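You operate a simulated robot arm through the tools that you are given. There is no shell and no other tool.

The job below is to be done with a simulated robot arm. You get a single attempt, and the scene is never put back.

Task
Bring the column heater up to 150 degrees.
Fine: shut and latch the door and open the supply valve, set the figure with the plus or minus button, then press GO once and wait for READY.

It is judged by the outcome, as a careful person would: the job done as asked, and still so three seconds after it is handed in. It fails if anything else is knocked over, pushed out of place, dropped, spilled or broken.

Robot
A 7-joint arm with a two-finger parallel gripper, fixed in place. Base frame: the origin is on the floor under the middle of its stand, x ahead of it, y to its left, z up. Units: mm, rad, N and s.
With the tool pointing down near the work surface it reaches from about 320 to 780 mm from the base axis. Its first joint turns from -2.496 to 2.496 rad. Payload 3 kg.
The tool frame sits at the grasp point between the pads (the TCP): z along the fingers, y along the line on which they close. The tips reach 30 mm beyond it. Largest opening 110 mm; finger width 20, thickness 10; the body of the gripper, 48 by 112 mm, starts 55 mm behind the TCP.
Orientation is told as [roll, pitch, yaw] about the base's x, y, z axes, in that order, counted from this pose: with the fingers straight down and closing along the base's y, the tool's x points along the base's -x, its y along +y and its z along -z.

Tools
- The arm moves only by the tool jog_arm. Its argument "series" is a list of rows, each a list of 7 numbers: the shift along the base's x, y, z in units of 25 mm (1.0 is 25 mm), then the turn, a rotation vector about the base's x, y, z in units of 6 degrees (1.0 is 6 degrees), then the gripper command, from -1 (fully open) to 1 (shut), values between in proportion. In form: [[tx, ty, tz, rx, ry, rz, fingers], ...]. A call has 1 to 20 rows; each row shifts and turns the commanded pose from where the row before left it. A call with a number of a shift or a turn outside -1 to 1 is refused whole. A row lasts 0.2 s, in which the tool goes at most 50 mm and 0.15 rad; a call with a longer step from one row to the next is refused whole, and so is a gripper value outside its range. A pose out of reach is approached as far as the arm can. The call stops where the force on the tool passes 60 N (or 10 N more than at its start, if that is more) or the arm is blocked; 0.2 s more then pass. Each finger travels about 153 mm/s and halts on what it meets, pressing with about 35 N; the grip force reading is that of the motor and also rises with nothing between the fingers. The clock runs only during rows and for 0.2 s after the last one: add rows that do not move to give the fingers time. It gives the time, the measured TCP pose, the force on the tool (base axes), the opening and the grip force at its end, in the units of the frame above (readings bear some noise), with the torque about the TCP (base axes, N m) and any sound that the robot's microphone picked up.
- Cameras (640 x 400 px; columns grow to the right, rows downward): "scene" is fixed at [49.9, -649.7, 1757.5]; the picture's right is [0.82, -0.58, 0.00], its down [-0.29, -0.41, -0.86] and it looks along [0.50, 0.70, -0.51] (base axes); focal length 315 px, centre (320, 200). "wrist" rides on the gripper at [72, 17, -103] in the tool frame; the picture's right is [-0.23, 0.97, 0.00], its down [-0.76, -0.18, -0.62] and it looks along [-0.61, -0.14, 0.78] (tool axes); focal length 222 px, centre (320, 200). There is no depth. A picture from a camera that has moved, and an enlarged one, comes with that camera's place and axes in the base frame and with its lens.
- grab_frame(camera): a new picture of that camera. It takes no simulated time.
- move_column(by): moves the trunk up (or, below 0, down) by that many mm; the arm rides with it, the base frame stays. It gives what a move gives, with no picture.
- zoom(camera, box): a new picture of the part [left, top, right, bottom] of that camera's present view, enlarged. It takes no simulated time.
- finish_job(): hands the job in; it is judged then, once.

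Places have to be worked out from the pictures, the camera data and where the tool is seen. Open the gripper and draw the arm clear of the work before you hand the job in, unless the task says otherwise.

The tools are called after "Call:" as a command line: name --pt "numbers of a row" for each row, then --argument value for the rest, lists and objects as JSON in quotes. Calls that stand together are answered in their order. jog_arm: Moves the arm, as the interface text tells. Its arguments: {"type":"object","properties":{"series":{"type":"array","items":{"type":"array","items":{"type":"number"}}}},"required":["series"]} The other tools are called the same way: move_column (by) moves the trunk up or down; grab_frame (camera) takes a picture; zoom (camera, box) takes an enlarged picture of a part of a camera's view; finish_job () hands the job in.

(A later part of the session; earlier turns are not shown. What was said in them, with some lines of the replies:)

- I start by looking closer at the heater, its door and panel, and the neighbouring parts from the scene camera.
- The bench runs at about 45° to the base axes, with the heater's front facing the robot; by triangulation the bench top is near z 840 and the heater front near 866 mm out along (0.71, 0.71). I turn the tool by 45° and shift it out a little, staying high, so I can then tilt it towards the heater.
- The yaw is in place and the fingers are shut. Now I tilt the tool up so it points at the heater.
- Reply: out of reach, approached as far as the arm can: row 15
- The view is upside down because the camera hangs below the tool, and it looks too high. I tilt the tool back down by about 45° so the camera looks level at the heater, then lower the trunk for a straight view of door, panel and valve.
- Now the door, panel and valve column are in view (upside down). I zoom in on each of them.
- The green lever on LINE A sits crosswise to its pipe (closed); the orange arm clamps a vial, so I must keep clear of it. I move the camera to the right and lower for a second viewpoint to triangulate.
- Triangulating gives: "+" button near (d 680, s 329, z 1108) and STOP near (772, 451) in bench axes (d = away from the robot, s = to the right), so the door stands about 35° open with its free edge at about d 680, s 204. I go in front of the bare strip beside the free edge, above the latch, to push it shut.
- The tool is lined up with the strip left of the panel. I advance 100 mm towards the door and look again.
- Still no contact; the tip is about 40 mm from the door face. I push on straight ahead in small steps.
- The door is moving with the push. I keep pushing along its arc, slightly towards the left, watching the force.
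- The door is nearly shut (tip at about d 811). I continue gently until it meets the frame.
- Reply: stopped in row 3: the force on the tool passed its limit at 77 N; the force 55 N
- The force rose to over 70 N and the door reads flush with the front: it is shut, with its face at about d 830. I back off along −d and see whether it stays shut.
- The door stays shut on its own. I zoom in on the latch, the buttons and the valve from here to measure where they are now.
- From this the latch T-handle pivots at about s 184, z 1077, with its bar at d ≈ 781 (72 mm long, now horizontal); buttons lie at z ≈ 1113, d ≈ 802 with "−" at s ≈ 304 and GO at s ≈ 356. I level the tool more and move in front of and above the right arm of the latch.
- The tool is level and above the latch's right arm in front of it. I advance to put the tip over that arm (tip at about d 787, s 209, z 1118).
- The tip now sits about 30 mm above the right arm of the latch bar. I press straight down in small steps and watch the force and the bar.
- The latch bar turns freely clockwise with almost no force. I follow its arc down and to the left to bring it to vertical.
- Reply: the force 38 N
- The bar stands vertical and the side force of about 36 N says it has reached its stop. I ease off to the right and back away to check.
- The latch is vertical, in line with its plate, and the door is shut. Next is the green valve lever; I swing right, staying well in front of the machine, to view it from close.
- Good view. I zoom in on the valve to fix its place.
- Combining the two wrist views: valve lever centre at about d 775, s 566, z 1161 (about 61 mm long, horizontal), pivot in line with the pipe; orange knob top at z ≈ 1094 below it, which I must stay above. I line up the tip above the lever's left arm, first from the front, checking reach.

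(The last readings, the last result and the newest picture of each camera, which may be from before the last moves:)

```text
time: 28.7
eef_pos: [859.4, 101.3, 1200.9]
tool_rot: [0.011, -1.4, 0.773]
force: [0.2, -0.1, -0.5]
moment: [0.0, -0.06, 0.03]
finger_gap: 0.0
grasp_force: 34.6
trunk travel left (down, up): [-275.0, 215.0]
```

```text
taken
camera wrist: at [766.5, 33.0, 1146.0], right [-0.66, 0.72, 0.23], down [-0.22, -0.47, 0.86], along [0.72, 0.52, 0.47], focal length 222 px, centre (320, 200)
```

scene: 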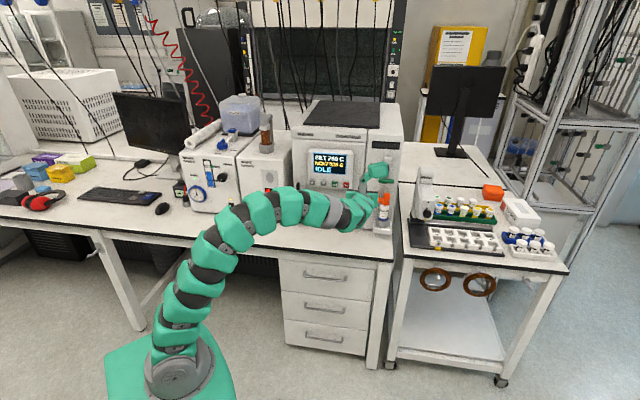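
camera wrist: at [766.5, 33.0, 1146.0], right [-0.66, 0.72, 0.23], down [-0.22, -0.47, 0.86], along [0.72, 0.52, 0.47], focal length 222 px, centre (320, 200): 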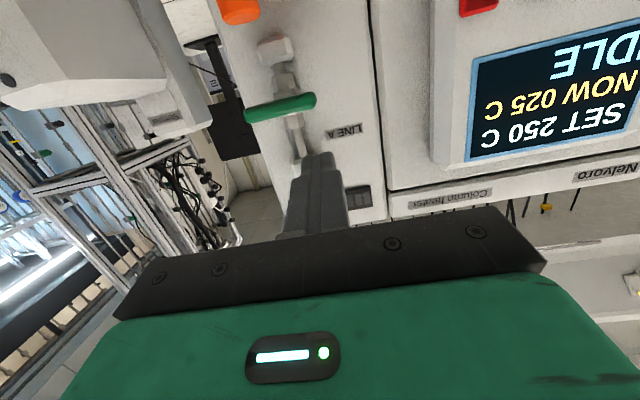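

The view confirms the lever from s ≈ 533 to 596 at z ≈ 1159. I advance 73 mm so the tip is over the left arm.

Call:
jog_arm --pt "0.414 0.414 0 0 0 0 1" --pt "0.414 0.414 0 0 0 0 1" --pt "0.414 0.414 0 0 0 0 1" --pt "0.414 0.414 0 0 0 0 1" --pt "0.414 0.414 0 0 0 0 1" --pt "0 0 0 0 0 0 1"

Call:
grab_frame --camera "wrist"

Call:
zoom --camera "scene" --box '[340, 130, 420, 250]'

```text
time: 30.1
eef_pos: [910.7, 154.2, 1200.5]
tool_rot: [0.009, -1.402, 0.777]
force: [0.2, 1.1, -0.2]
moment: [0.04, 0.01, 0.01]
finger_gap: 0.0
grasp_force: 35.1
trunk travel left (down, up): [-275.0, 215.0]
```

```text
taken
camera wrist: at [817.6, 85.1, 1145.9], right [-0.66, 0.71, 0.23], down [-0.22, -0.47, 0.86], along [0.72, 0.52, 0.47], focal length 222 px, centre (320, 200)
```

wrist: 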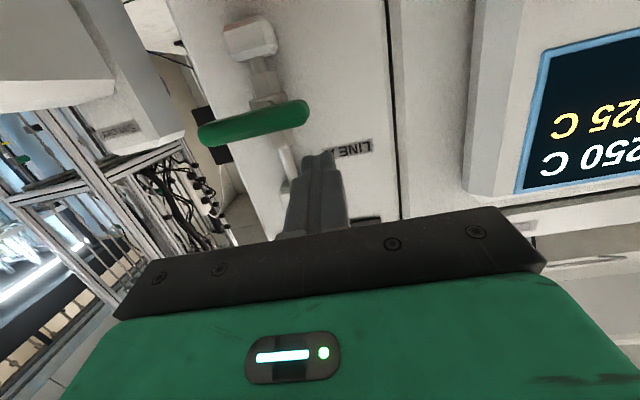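

```text
3.33 times, centred on (380, 190) of scene
camera zoom: at [49.9, -649.7, 1757.5], right [0.82, -0.58, 0.0], down [-0.29, -0.41, -0.86], along [0.5, 0.7, -0.51], focal length 1051 px, centre (120, 233)
```

zoom: 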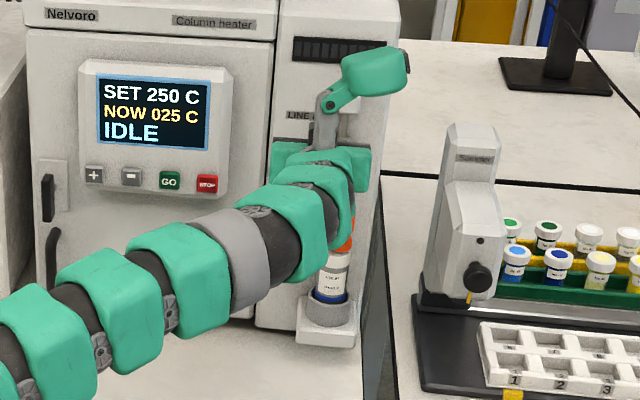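

The tip is right over the lever's left arm end with room. I press down gently in small steps to see whether it turns this way (counter-clockwise).

Call:
jog_arm --pt "0 0 -0.36 0 0 0 1" --pt "0 0 -0.32 0 0 0 1" --pt "0 0 -0.2 0 0 0 1" --pt "0 0 -0.2 0 0 0 1" --pt "0 0 -0.2 0 0 0 1"

Call:
grab_frame --camera "wrist"

```text
time: 31.3
eef_pos: [910.5, 154.4, 1169.3]
tool_rot: [0.005, -1.402, 0.782]
force: [0.0, 0.1, 2.3]
moment: [-0.01, -0.04, -0.01]
finger_gap: 0.0
grasp_force: 35.2
trunk travel left (down, up): [-275.0, 215.0]
```

```text
taken
camera wrist: at [817.2, 85.1, 1114.9], right [-0.66, 0.71, 0.22], down [-0.22, -0.47, 0.86], along [0.72, 0.52, 0.47], focal length 222 px, centre (320, 200)
```

wrist: 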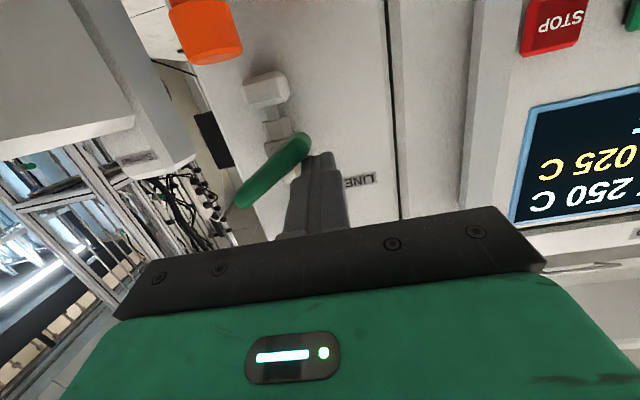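

It turns freely counter-clockwise. I follow the arc down and to the right until the lever is vertical.

Call:
jog_arm --pt "0.028 -0.028 -0.2 0 0 0 1" --pt "0.113 -0.113 -0.2 0 0 0 1" --pt "0.113 -0.113 -0.12 0 0 0 1" --pt "0.113 -0.113 -0.08 0 0 0 1" --pt "0.085 -0.085 -0.04 0 0 0 1"

Call:
grab_frame --camera "wrist"

```text
time: 32.5
eef_pos: [922.0, 142.7, 1152.9]
tool_rot: [0.007, -1.4, 0.783]
force: [-9.5, 3.4, -3.3]
moment: [-0.06, 0.0, 0.0]
finger_gap: 0.2
grasp_force: 35.4
trunk travel left (down, up): [-275.0, 215.0]
```

```text
taken
camera wrist: at [827.8, 74.3, 1098.6], right [-0.66, 0.71, 0.23], down [-0.21, -0.47, 0.86], along [0.72, 0.52, 0.46], focal length 222 px, centre (320, 200)
```

wrist: 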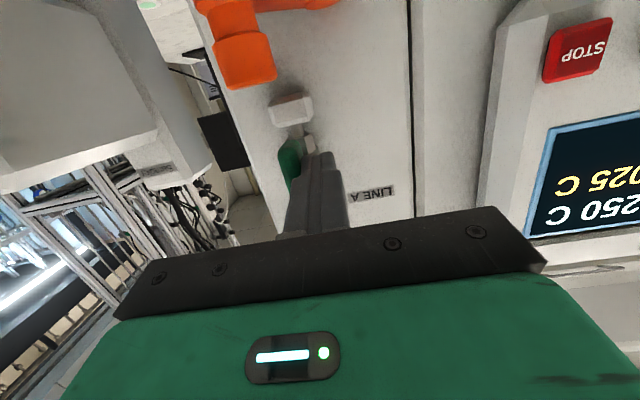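

The lever looks nearly vertical with light resistance (about 9 N). I push a few more mm to make sure it reaches its stop.

Call:
jog_arm --pt "0.07 -0.07 0 0 0 0 1" --pt "0.07 -0.07 0 0 0 0 1"

Call:
grab_frame --camera "wrist"

```text
time: 33.1
eef_pos: [921.4, 142.1, 1153.5]
tool_rot: [-0.001, -1.4, 0.797]
force: [-45.0, 9.2, -9.7]
moment: [0.11, -0.43, 0.03]
finger_gap: 0.0
grasp_force: 35.2
trunk travel left (down, up): [-275.0, 215.0]
```

```text
taken
camera wrist: at [829.0, 73.8, 1099.6], right [-0.67, 0.71, 0.22], down [-0.21, -0.47, 0.86], along [0.71, 0.52, 0.47], focal length 222 px, centre (320, 200)
```

wrist: 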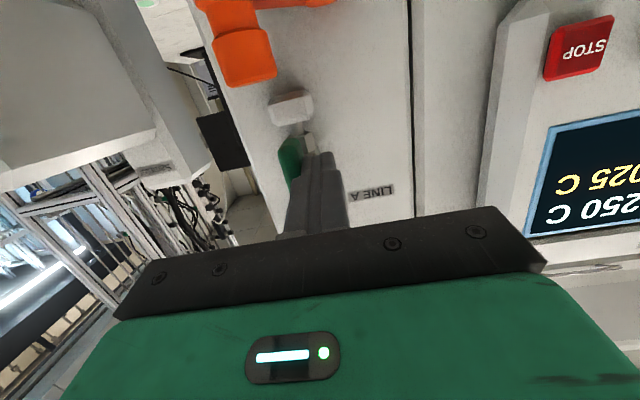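

Firm resistance of about 38 N sideways: the lever is at its stop. I ease off to the left, retreat, and check the lever's position.

Call:
jog_arm --pt "-0.2 0.2 0 0 0 0 1" --pt "-0.3 0.3 0.1 0 0 0 1" --pt "-0.5 -0.5 0.1 0 0 0 1" --pt "-0.5 -0.5 0.1 0 0 0 1" --pt "-0.6 -0.6 0.1 0 0 0 1" --pt "-0.6 -0.6 0.1 0 0 0 1" --pt "-0.6 -0.6 0 0 0 0 1" --pt "-0.6 -0.6 0 0 0 0 1"

Call:
grab_frame --camera "wrist"

Call:
zoom --camera "wrist" --box '[180, 0, 340, 200]'

Call:
zoom --camera "scene" --box '[290, 130, 420, 250]'

```text
time: 34.9
eef_pos: [828.4, 65.4, 1167.2]
tool_rot: [-0.002, -1.4, 0.786]
force: [0.3, 0.5, 0.1]
moment: [0.03, 0.0, -0.02]
finger_gap: 0.0
grasp_force: 35.1
trunk travel left (down, up): [-275.0, 215.0]
```

```text
taken
camera wrist: at [734.7, -3.7, 1111.9], right [-0.66, 0.72, 0.22], down [-0.22, -0.47, 0.86], along [0.72, 0.52, 0.47], focal length 222 px, centre (320, 200)
```

wrist: 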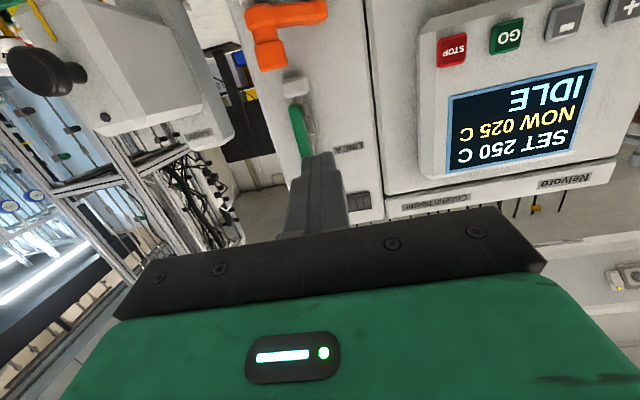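

```text
2.00 times, centred on (260, 100) of wrist
camera zoom: at [734.7, -3.7, 1111.9], right [-0.66, 0.72, 0.22], down [-0.22, -0.47, 0.86], along [0.72, 0.52, 0.47], focal length 444 px, centre (440, 400)
```

zoom: 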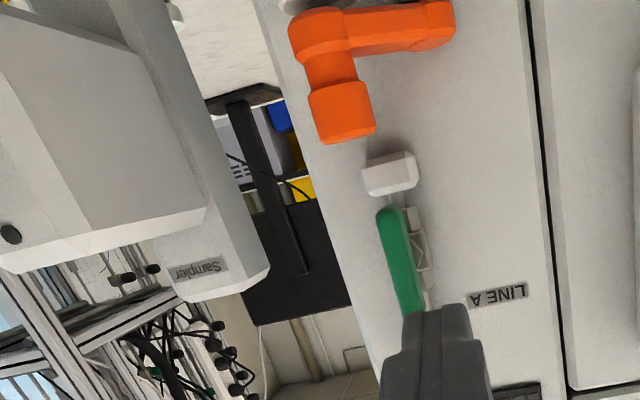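

```text
3.33 times, centred on (355, 190) of scene
camera zoom: at [49.9, -649.7, 1757.5], right [0.82, -0.58, 0.0], down [-0.29, -0.41, -0.86], along [0.5, 0.7, -0.51], focal length 1051 px, centre (203, 233)
```

zoom: 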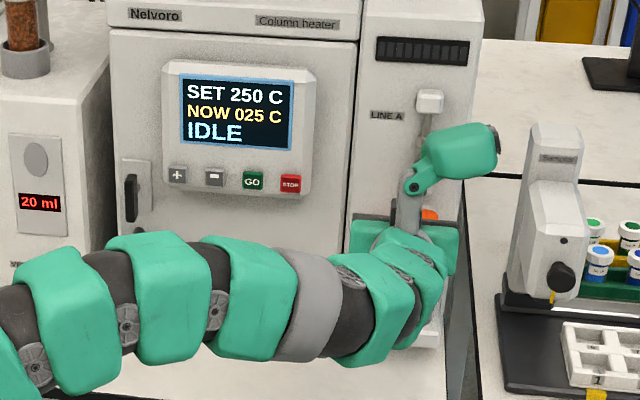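

The valve lever now stands in line with the pipe (open). The display on the unit to the left appears to read differently than before, so I check that and the panel.

Call:
zoom --camera "scene" --box '[170, 110, 310, 220]'

Call:
zoom --camera "scene" --box '[260, 150, 310, 200]'

```text
3.64 times, centred on (240, 165) of scene
camera zoom: at [49.9, -649.7, 1757.5], right [0.82, -0.58, 0.0], down [-0.29, -0.41, -0.86], along [0.5, 0.7, -0.51], focal length 1147 px, centre (611, 327)
```

zoom: 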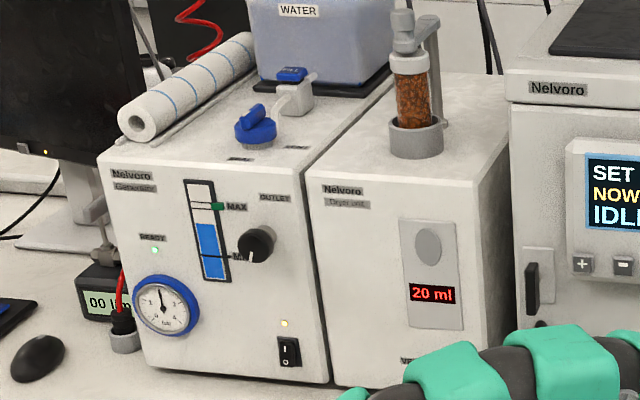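

```text
8.00 times, centred on (285, 175) of scene
camera zoom: at [49.9, -649.7, 1757.5], right [0.82, -0.58, 0.0], down [-0.29, -0.41, -0.86], along [0.5, 0.7, -0.51], focal length 2523 px, centre (600, 400)
```

zoom: 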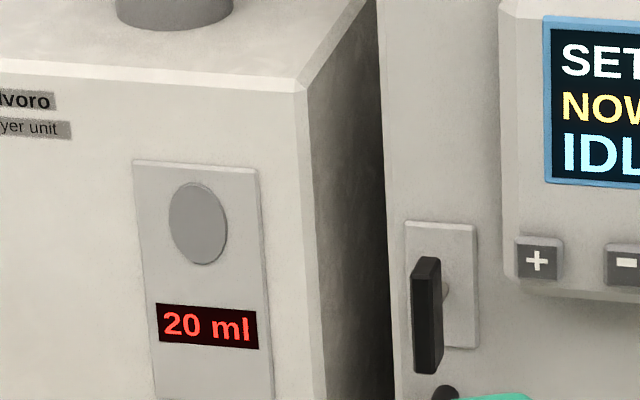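

The dryer display shows 20 ml of flow, fitting with the supply valve being open now. Next I move in front of the "−" button (s ≈ 299.5, z ≈ 1118).

Call:
jog_arm --pt "-0.754 0.754 -0.196 0 0 0 1" --pt "-0.754 0.754 -0.196 0 0 0 1" --pt "-0.754 0.754 -0.196 0 0 0 1" --pt "-0.754 0.754 -0.196 0 0 0 1" --pt "-0.754 0.754 -0.196 0 0 0 1" --pt "-0.754 0.754 -0.196 0 0 0 1" --pt "-0.754 0.754 -0.196 0 0 0 1" --pt "-0.754 0.754 -0.196 0 0 0 1" --pt "-0.754 0.754 -0.196 0 0 0 1" --pt "0.5 0.5 0 0 0 0 1" --pt "0.5 0.5 0 0 0 0 1" --pt "0.5 0.5 0 0 0 0 1" --pt "0.5 0.5 0 0 0 0 1" --pt "0 0 0 0 0 0 1"

Call:
grab_frame --camera "wrist"

Call:
zoom --camera "scene" --box '[290, 130, 420, 250]'

```text
time: 37.9
eef_pos: [707.9, 286.9, 1122.0]
tool_rot: [0.01, -1.398, 0.777]
force: [-0.1, 0.1, -0.1]
moment: [0.01, 0.03, 0.03]
finger_gap: 0.0
grasp_force: 34.8
trunk travel left (down, up): [-275.0, 215.0]
```

```text
taken
camera wrist: at [613.8, 217.6, 1067.2], right [-0.66, 0.71, 0.23], down [-0.22, -0.47, 0.86], along [0.72, 0.52, 0.46], focal length 222 px, centre (320, 200)
```

wrist: 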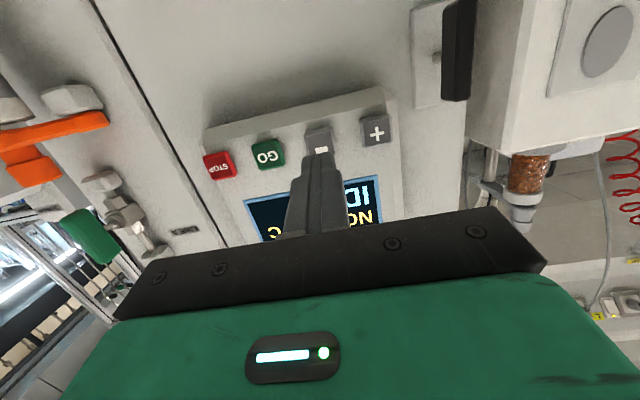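

```text
3.33 times, centred on (355, 190) of scene
camera zoom: at [49.9, -649.7, 1757.5], right [0.82, -0.58, 0.0], down [-0.29, -0.41, -0.86], along [0.5, 0.7, -0.51], focal length 1051 px, centre (203, 233)
```

zoom: 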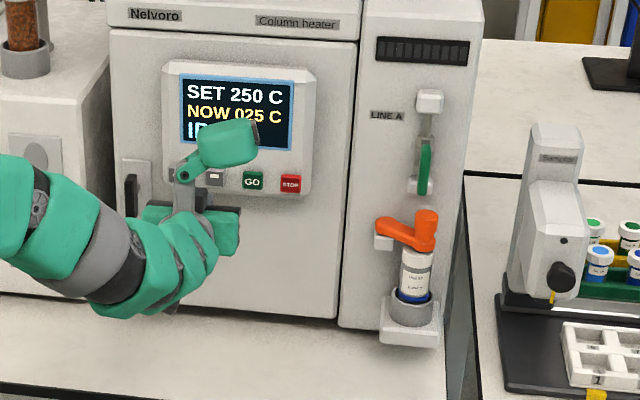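

The green lever is upright in line with the pipe, and the SET line stays visible from the scene camera. The tip is aligned with "−"; I advance to about 8 mm short of it.

Call:
jog_arm --pt "0.36 0.3 0 0 0 0 1" --pt "0.33 0.33 0 0 0 0 1" --pt "0.33 0.33 0 0 0 0 1" --pt "0.3 0.3 0 0 0 0 1" --pt "0 0 0 0 0 0 1"

Call:
grab_frame --camera "wrist"

Call:
zoom --camera "scene" --box '[290, 130, 390, 220]'

```text
time: 39.1
eef_pos: [739.2, 318.6, 1121.6]
tool_rot: [0.006, -1.399, 0.778]
force: [-0.6, 0.0, 0.2]
moment: [-0.02, 0.01, 0.0]
finger_gap: 0.0
grasp_force: 34.8
trunk travel left (down, up): [-275.0, 215.0]
```

```text
taken
camera wrist: at [647.5, 249.3, 1067.3], right [-0.66, 0.71, 0.23], down [-0.22, -0.47, 0.86], along [0.72, 0.52, 0.47], focal length 222 px, centre (320, 200)
```

wrist: 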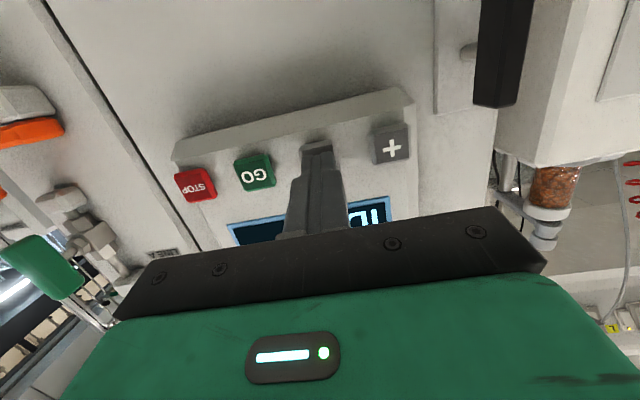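

```text
4.44 times, centred on (340, 175) of scene
camera zoom: at [49.9, -649.7, 1757.5], right [0.82, -0.58, 0.0], down [-0.29, -0.41, -0.86], along [0.5, 0.7, -0.51], focal length 1402 px, centre (231, 311)
```

zoom: 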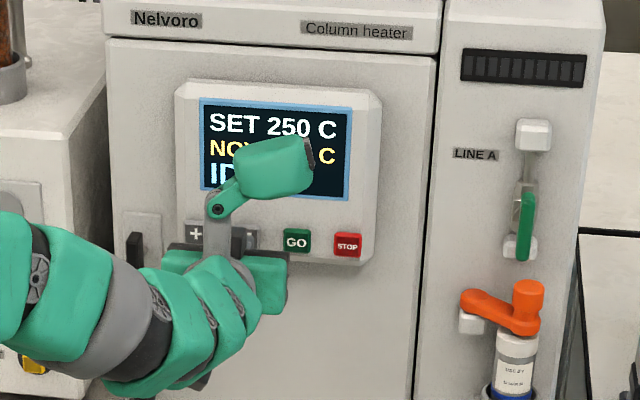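

The tip is about 10 mm short of "−". I press in 12 mm and come back within the same call, then read the display.

Call:
jog_arm --pt "0.113 0.113 0 0 0 0 1" --pt "0.113 0.113 0 0 0 0 1" --pt "0.057 0.057 0 0 0 0 1" --pt "0.057 0.057 0 0 0 0 1" --pt "-0.17 -0.17 0 0 0 0 1" --pt "-0.17 -0.17 0 0 0 0 1"

Call:
zoom --camera "scene" --box '[290, 130, 390, 220]'

```text
time: 40.5
eef_pos: [741.5, 317.9, 1121.7]
tool_rot: [0.003, -1.401, 0.78]
force: [0.6, 0.4, 0.4]
moment: [0.04, -0.01, 0.0]
finger_gap: 0.1
grasp_force: 34.6
trunk travel left (down, up): [-275.0, 215.0]
heard: click
```

```text
4.44 times, centred on (340, 175) of scene
camera zoom: at [49.9, -649.7, 1757.5], right [0.82, -0.58, 0.0], down [-0.29, -0.41, -0.86], along [0.5, 0.7, -0.51], focal length 1402 px, centre (231, 311)
```

zoom: 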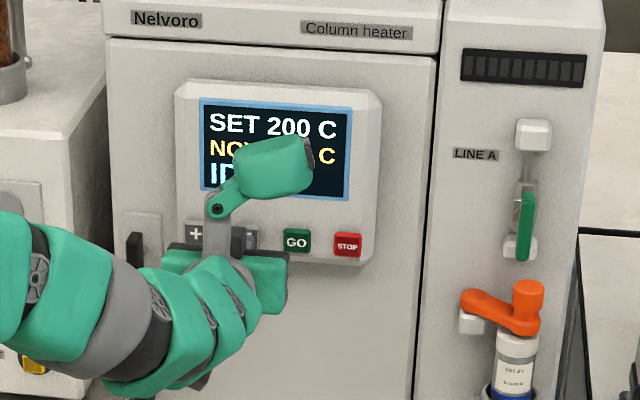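

A click, and the display went from 250 to 200: one press is 50 degrees. I repeat exactly one press.

Call:
jog_arm --pt "0.113 0.113 0 0 0 0 1" --pt "0.113 0.113 0 0 0 0 1" --pt "0.057 0.057 0 0 0 0 1" --pt "0.057 0.057 0 0 0 0 1" --pt "-0.17 -0.17 0 0 0 0 1" --pt "-0.17 -0.17 0 0 0 0 1"

Call:
zoom --camera "scene" --box '[290, 130, 390, 220]'

```text
time: 41.9
eef_pos: [740.7, 318.3, 1123.0]
tool_rot: [0.004, -1.402, 0.783]
force: [0.2, -0.5, 1.2]
moment: [0.02, 0.0, 0.01]
finger_gap: 0.0
grasp_force: 34.9
trunk travel left (down, up): [-275.0, 215.0]
heard: click
```

```text
4.44 times, centred on (340, 175) of scene
camera zoom: at [49.9, -649.7, 1757.5], right [0.82, -0.58, 0.0], down [-0.29, -0.41, -0.86], along [0.5, 0.7, -0.51], focal length 1402 px, centre (231, 311)
```

zoom: 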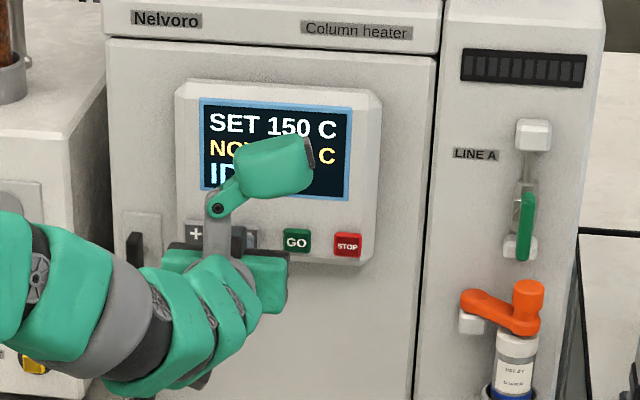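

SET now reads 150. I back off, shift 50 mm right to GO and look before pressing.

Call:
jog_arm --pt "-0.42 -0.42 0 0 0 0 1" --pt "0.357 -0.357 0 0 0 0 1" --pt "0.357 -0.357 0 0 0 0 1" --pt "0.357 -0.357 0 0 0 0 1" --pt "0.357 -0.357 0 0 0 0 1" --pt "0 0 0 0 0 0 1"

Call:
grab_frame --camera "wrist"

Call:
zoom --camera "scene" --box '[290, 130, 390, 220]'

```text
time: 43.3
eef_pos: [767.5, 271.6, 1122.0]
tool_rot: [0.011, -1.399, 0.776]
force: [-0.2, -0.6, -1.3]
moment: [0.03, 0.0, 0.0]
finger_gap: 0.0
grasp_force: 35.2
trunk travel left (down, up): [-275.0, 215.0]
```

```text
taken
camera wrist: at [672.6, 202.8, 1067.1], right [-0.66, 0.71, 0.23], down [-0.22, -0.47, 0.86], along [0.72, 0.52, 0.46], focal length 222 px, centre (320, 200)
```

wrist: 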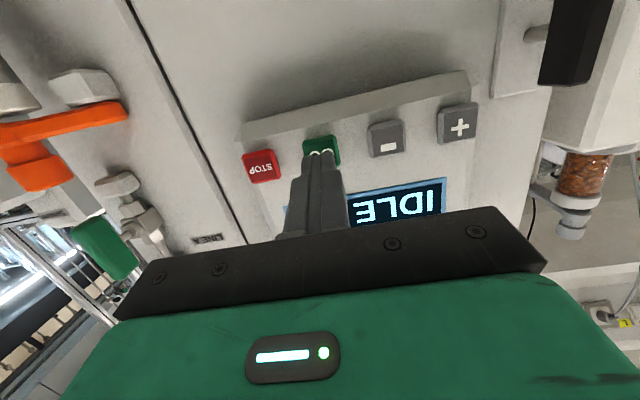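

```text
4.44 times, centred on (340, 175) of scene
camera zoom: at [49.9, -649.7, 1757.5], right [0.82, -0.58, 0.0], down [-0.29, -0.41, -0.86], along [0.5, 0.7, -0.51], focal length 1402 px, centre (231, 311)
```

zoom: 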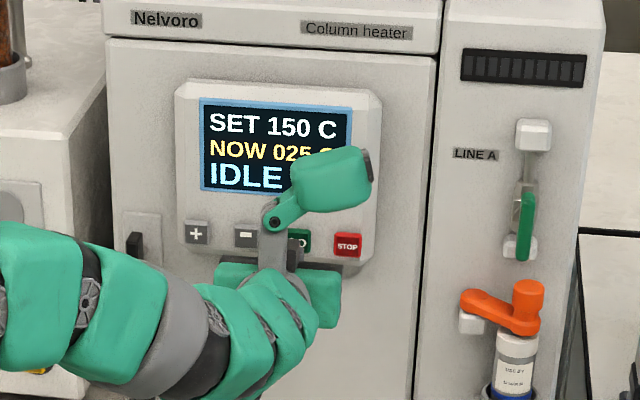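

The tip is centred on GO, and the display still shows SET 150, IDLE. I press GO once and withdraw.

Call:
jog_arm --pt "0.2 0.2 0 0 0 0 1" --pt "0.2 0.2 0 0 0 0 1" --pt "0.113 0.113 0 0 0 0 1" --pt "0.113 0.113 0 0 0 0 1" --pt "0.057 0.057 0 0 0 0 1" --pt "0.057 0.057 0 0 0 0 1" --pt "-0.3 -0.3 0 0 0 0 1" --pt "-0.4 -0.4 0 0 0 0 1"

Call:
zoom --camera "scene" --box '[290, 130, 390, 220]'

Call:
grab_frame --camera "wrist"

```text
time: 45.1
eef_pos: [767.0, 271.6, 1121.4]
tool_rot: [0.009, -1.4, 0.776]
force: [-0.4, -0.2, 0.3]
moment: [0.03, 0.04, 0.01]
finger_gap: 0.0
grasp_force: 34.9
trunk travel left (down, up): [-275.0, 215.0]
heard: click
```

```text
4.44 times, centred on (340, 175) of scene
camera zoom: at [49.9, -649.7, 1757.5], right [0.82, -0.58, 0.0], down [-0.29, -0.41, -0.86], along [0.5, 0.7, -0.51], focal length 1402 px, centre (231, 311)
```

zoom: 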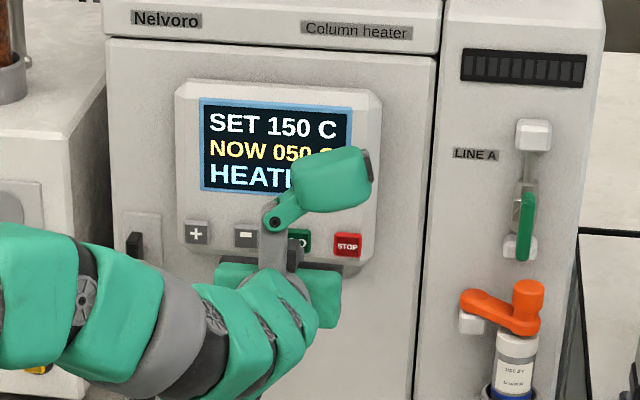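

```text
taken
camera wrist: at [673.3, 203.5, 1066.5], right [-0.66, 0.71, 0.23], down [-0.22, -0.47, 0.86], along [0.72, 0.52, 0.46], focal length 222 px, centre (320, 200)
```

wrist: 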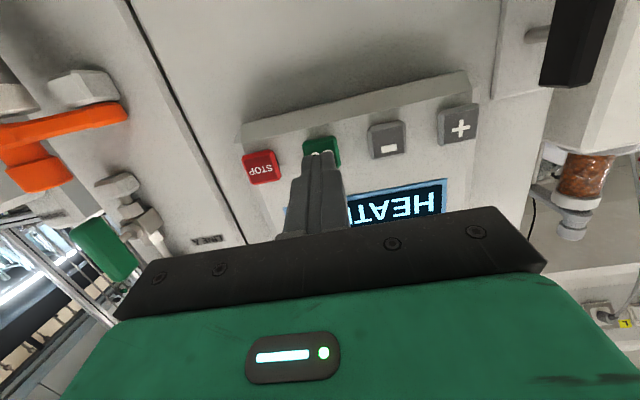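

The heater is HEATING, NOW already 050. I draw the arm clear, straight back from the panel, and open the gripper while it warms up.

Call:
jog_arm --pt "-0.6 -0.6 0 0 0 0 1" --pt "-0.6 -0.6 0 0 0 0 1" --pt "-0.6 -0.6 0 0 0 0 1" --pt "-0.6 -0.6 0 0 0 0 1" --pt "-0.6 -0.6 0 0 0 0 1" --pt "-0.6 -0.6 0 0 0 0 1" --pt "-0.6 -0.6 0 0 0 0 1" --pt "-0.6 -0.6 0 0 0 0 0.5" --pt "-0.6 -0.6 0 0 0 0 0" --pt "-0.6 -0.6 0 0 0 0 -0.5" --pt "-0.3 -0.3 0 0 0 0 -1" --pt "0 0 0 0 0 0 -1" --pt "0 0 0 0 0 0 -1" --pt "0 0 0 0 0 0 -1"

Call:
grab_frame --camera "scene"

Call:
zoom --camera "scene" --box '[260, 130, 420, 250]'

```text
time: 48.1
eef_pos: [608.6, 115.9, 1120.9]
tool_rot: [0.009, -1.4, 0.776]
force: [-0.9, 0.4, 0.1]
moment: [0.03, 0.04, -0.02]
finger_gap: 109.9
grasp_force: 0.2
trunk travel left (down, up): [-275.0, 215.0]
```

```text
taken
```

scene: 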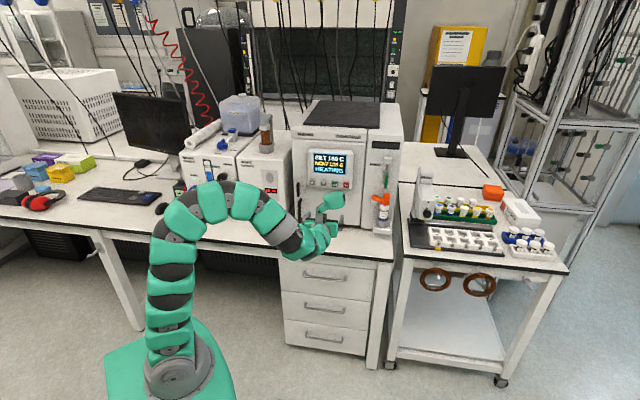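

```text
3.33 times, centred on (340, 190) of scene
camera zoom: at [49.9, -649.7, 1757.5], right [0.82, -0.58, 0.0], down [-0.29, -0.41, -0.86], along [0.5, 0.7, -0.51], focal length 1051 px, centre (253, 233)
```

zoom: 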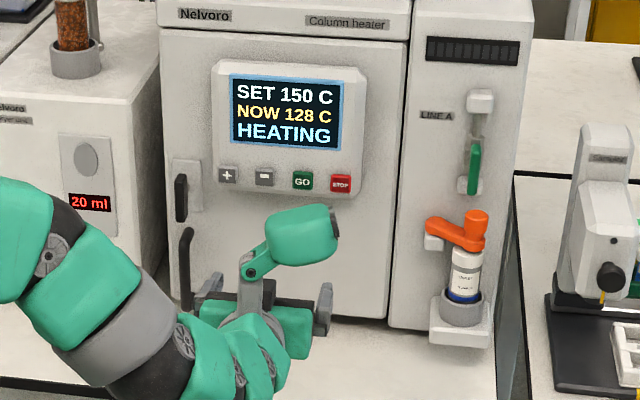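

NOW is at 128 and rising; the gripper is open and clear. I wait with rows that do not move.

Call:
jog_arm --pt "0 0 0 0 0 0 -1" --pt "0 0 0 0 0 0 -1" --pt "0 0 0 0 0 0 -1" --pt "0 0 0 0 0 0 -1" --pt "0 0 0 0 0 0 -1" --pt "0 0 0 0 0 0 -1" --pt "0 0 0 0 0 0 -1" --pt "0 0 0 0 0 0 -1" --pt "0 0 0 0 0 0 -1" --pt "0 0 0 0 0 0 -1"

Call:
zoom --camera "scene" --box '[260, 130, 420, 250]'

```text
time: 50.3
eef_pos: [608.5, 115.4, 1121.5]
tool_rot: [0.01, -1.4, 0.778]
force: [0.2, 0.3, 0.2]
moment: [0.01, 0.0, -0.04]
finger_gap: 110.1
grasp_force: 0.1
trunk travel left (down, up): [-275.0, 215.0]
```

```text
3.33 times, centred on (340, 190) of scene
camera zoom: at [49.9, -649.7, 1757.5], right [0.82, -0.58, 0.0], down [-0.29, -0.41, -0.86], along [0.5, 0.7, -0.51], focal length 1051 px, centre (253, 233)
```

zoom: 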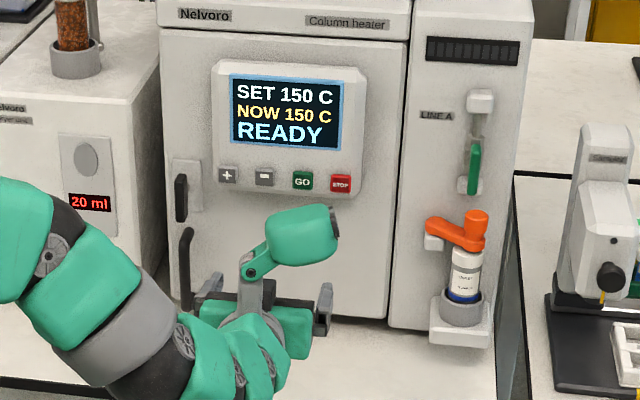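

READY with NOW 150. I draw back a little more and check once more that everything holds.

Call:
jog_arm --pt "-0.4 -0.4 0.2 0 0 0 -1" --pt "-0.4 -0.4 0.2 0 0 0 -1" --pt "-0.4 -0.4 0.2 0 0 0 -1" --pt "0 0 0 0 0 0 -1" --pt "0 0 0 0 0 0 -1" --pt "0 0 0 0 0 0 -1" --pt "0 0 0 0 0 0 -1" --pt "0 0 0 0 0 0 -1" --pt "0 0 0 0 0 0 -1" --pt "0 0 0 0 0 0 -1" --pt "0 0 0 0 0 0 -1" --pt "0 0 0 0 0 0 -1"

Call:
grab_frame --camera "scene"

Call:
zoom --camera "scene" --box '[260, 130, 420, 250]'

```text
time: 52.9
eef_pos: [579.1, 84.6, 1136.7]
tool_rot: [0.01, -1.4, 0.779]
force: [1.0, 0.0, 0.6]
moment: [-0.03, 0.02, -0.02]
finger_gap: 110.0
grasp_force: 0.0
trunk travel left (down, up): [-275.0, 215.0]
```

```text
taken
```

scene: 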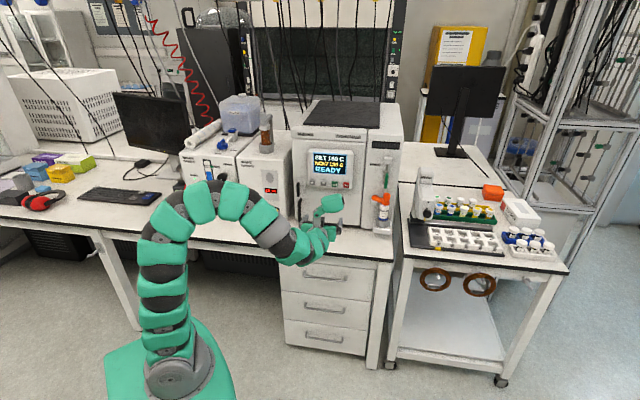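

```text
3.33 times, centred on (340, 190) of scene
camera zoom: at [49.9, -649.7, 1757.5], right [0.82, -0.58, 0.0], down [-0.29, -0.41, -0.86], along [0.5, 0.7, -0.51], focal length 1051 px, centre (253, 233)
```

zoom: 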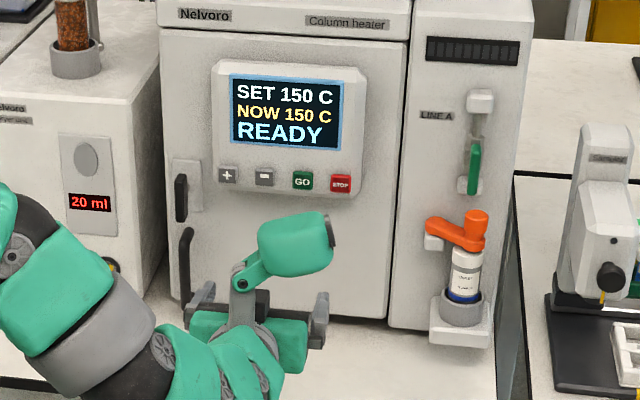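

The display holds SET 150, NOW 150, READY. The door is shut and latched, the valve is open, nothing else was disturbed, and the arm is clear with the gripper open, so I hand the job in.

Call:
finish_job

```text
The job is handed in.
```

The column heater is at 150 degrees: its display read SET 150, NOW 150, READY when I handed the job in.

- **Door:** pushed shut, and the latch bar turned to vertical until it met its stop.
- **Supply valve:** the green LINE A lever now stands in line with its pipe. The dryer unit's display went from 00 ml to 20 ml, which fits with the line being open.
- **Setting:** two presses of minus took the figure from 250 to 150 in steps of 50, then I pressed GO once.
- **Surroundings:** in the last pictures nothing else had been knocked or moved, including the vial under the orange clamp.

The gripper is open and the arm is drawn back in front of the bench.
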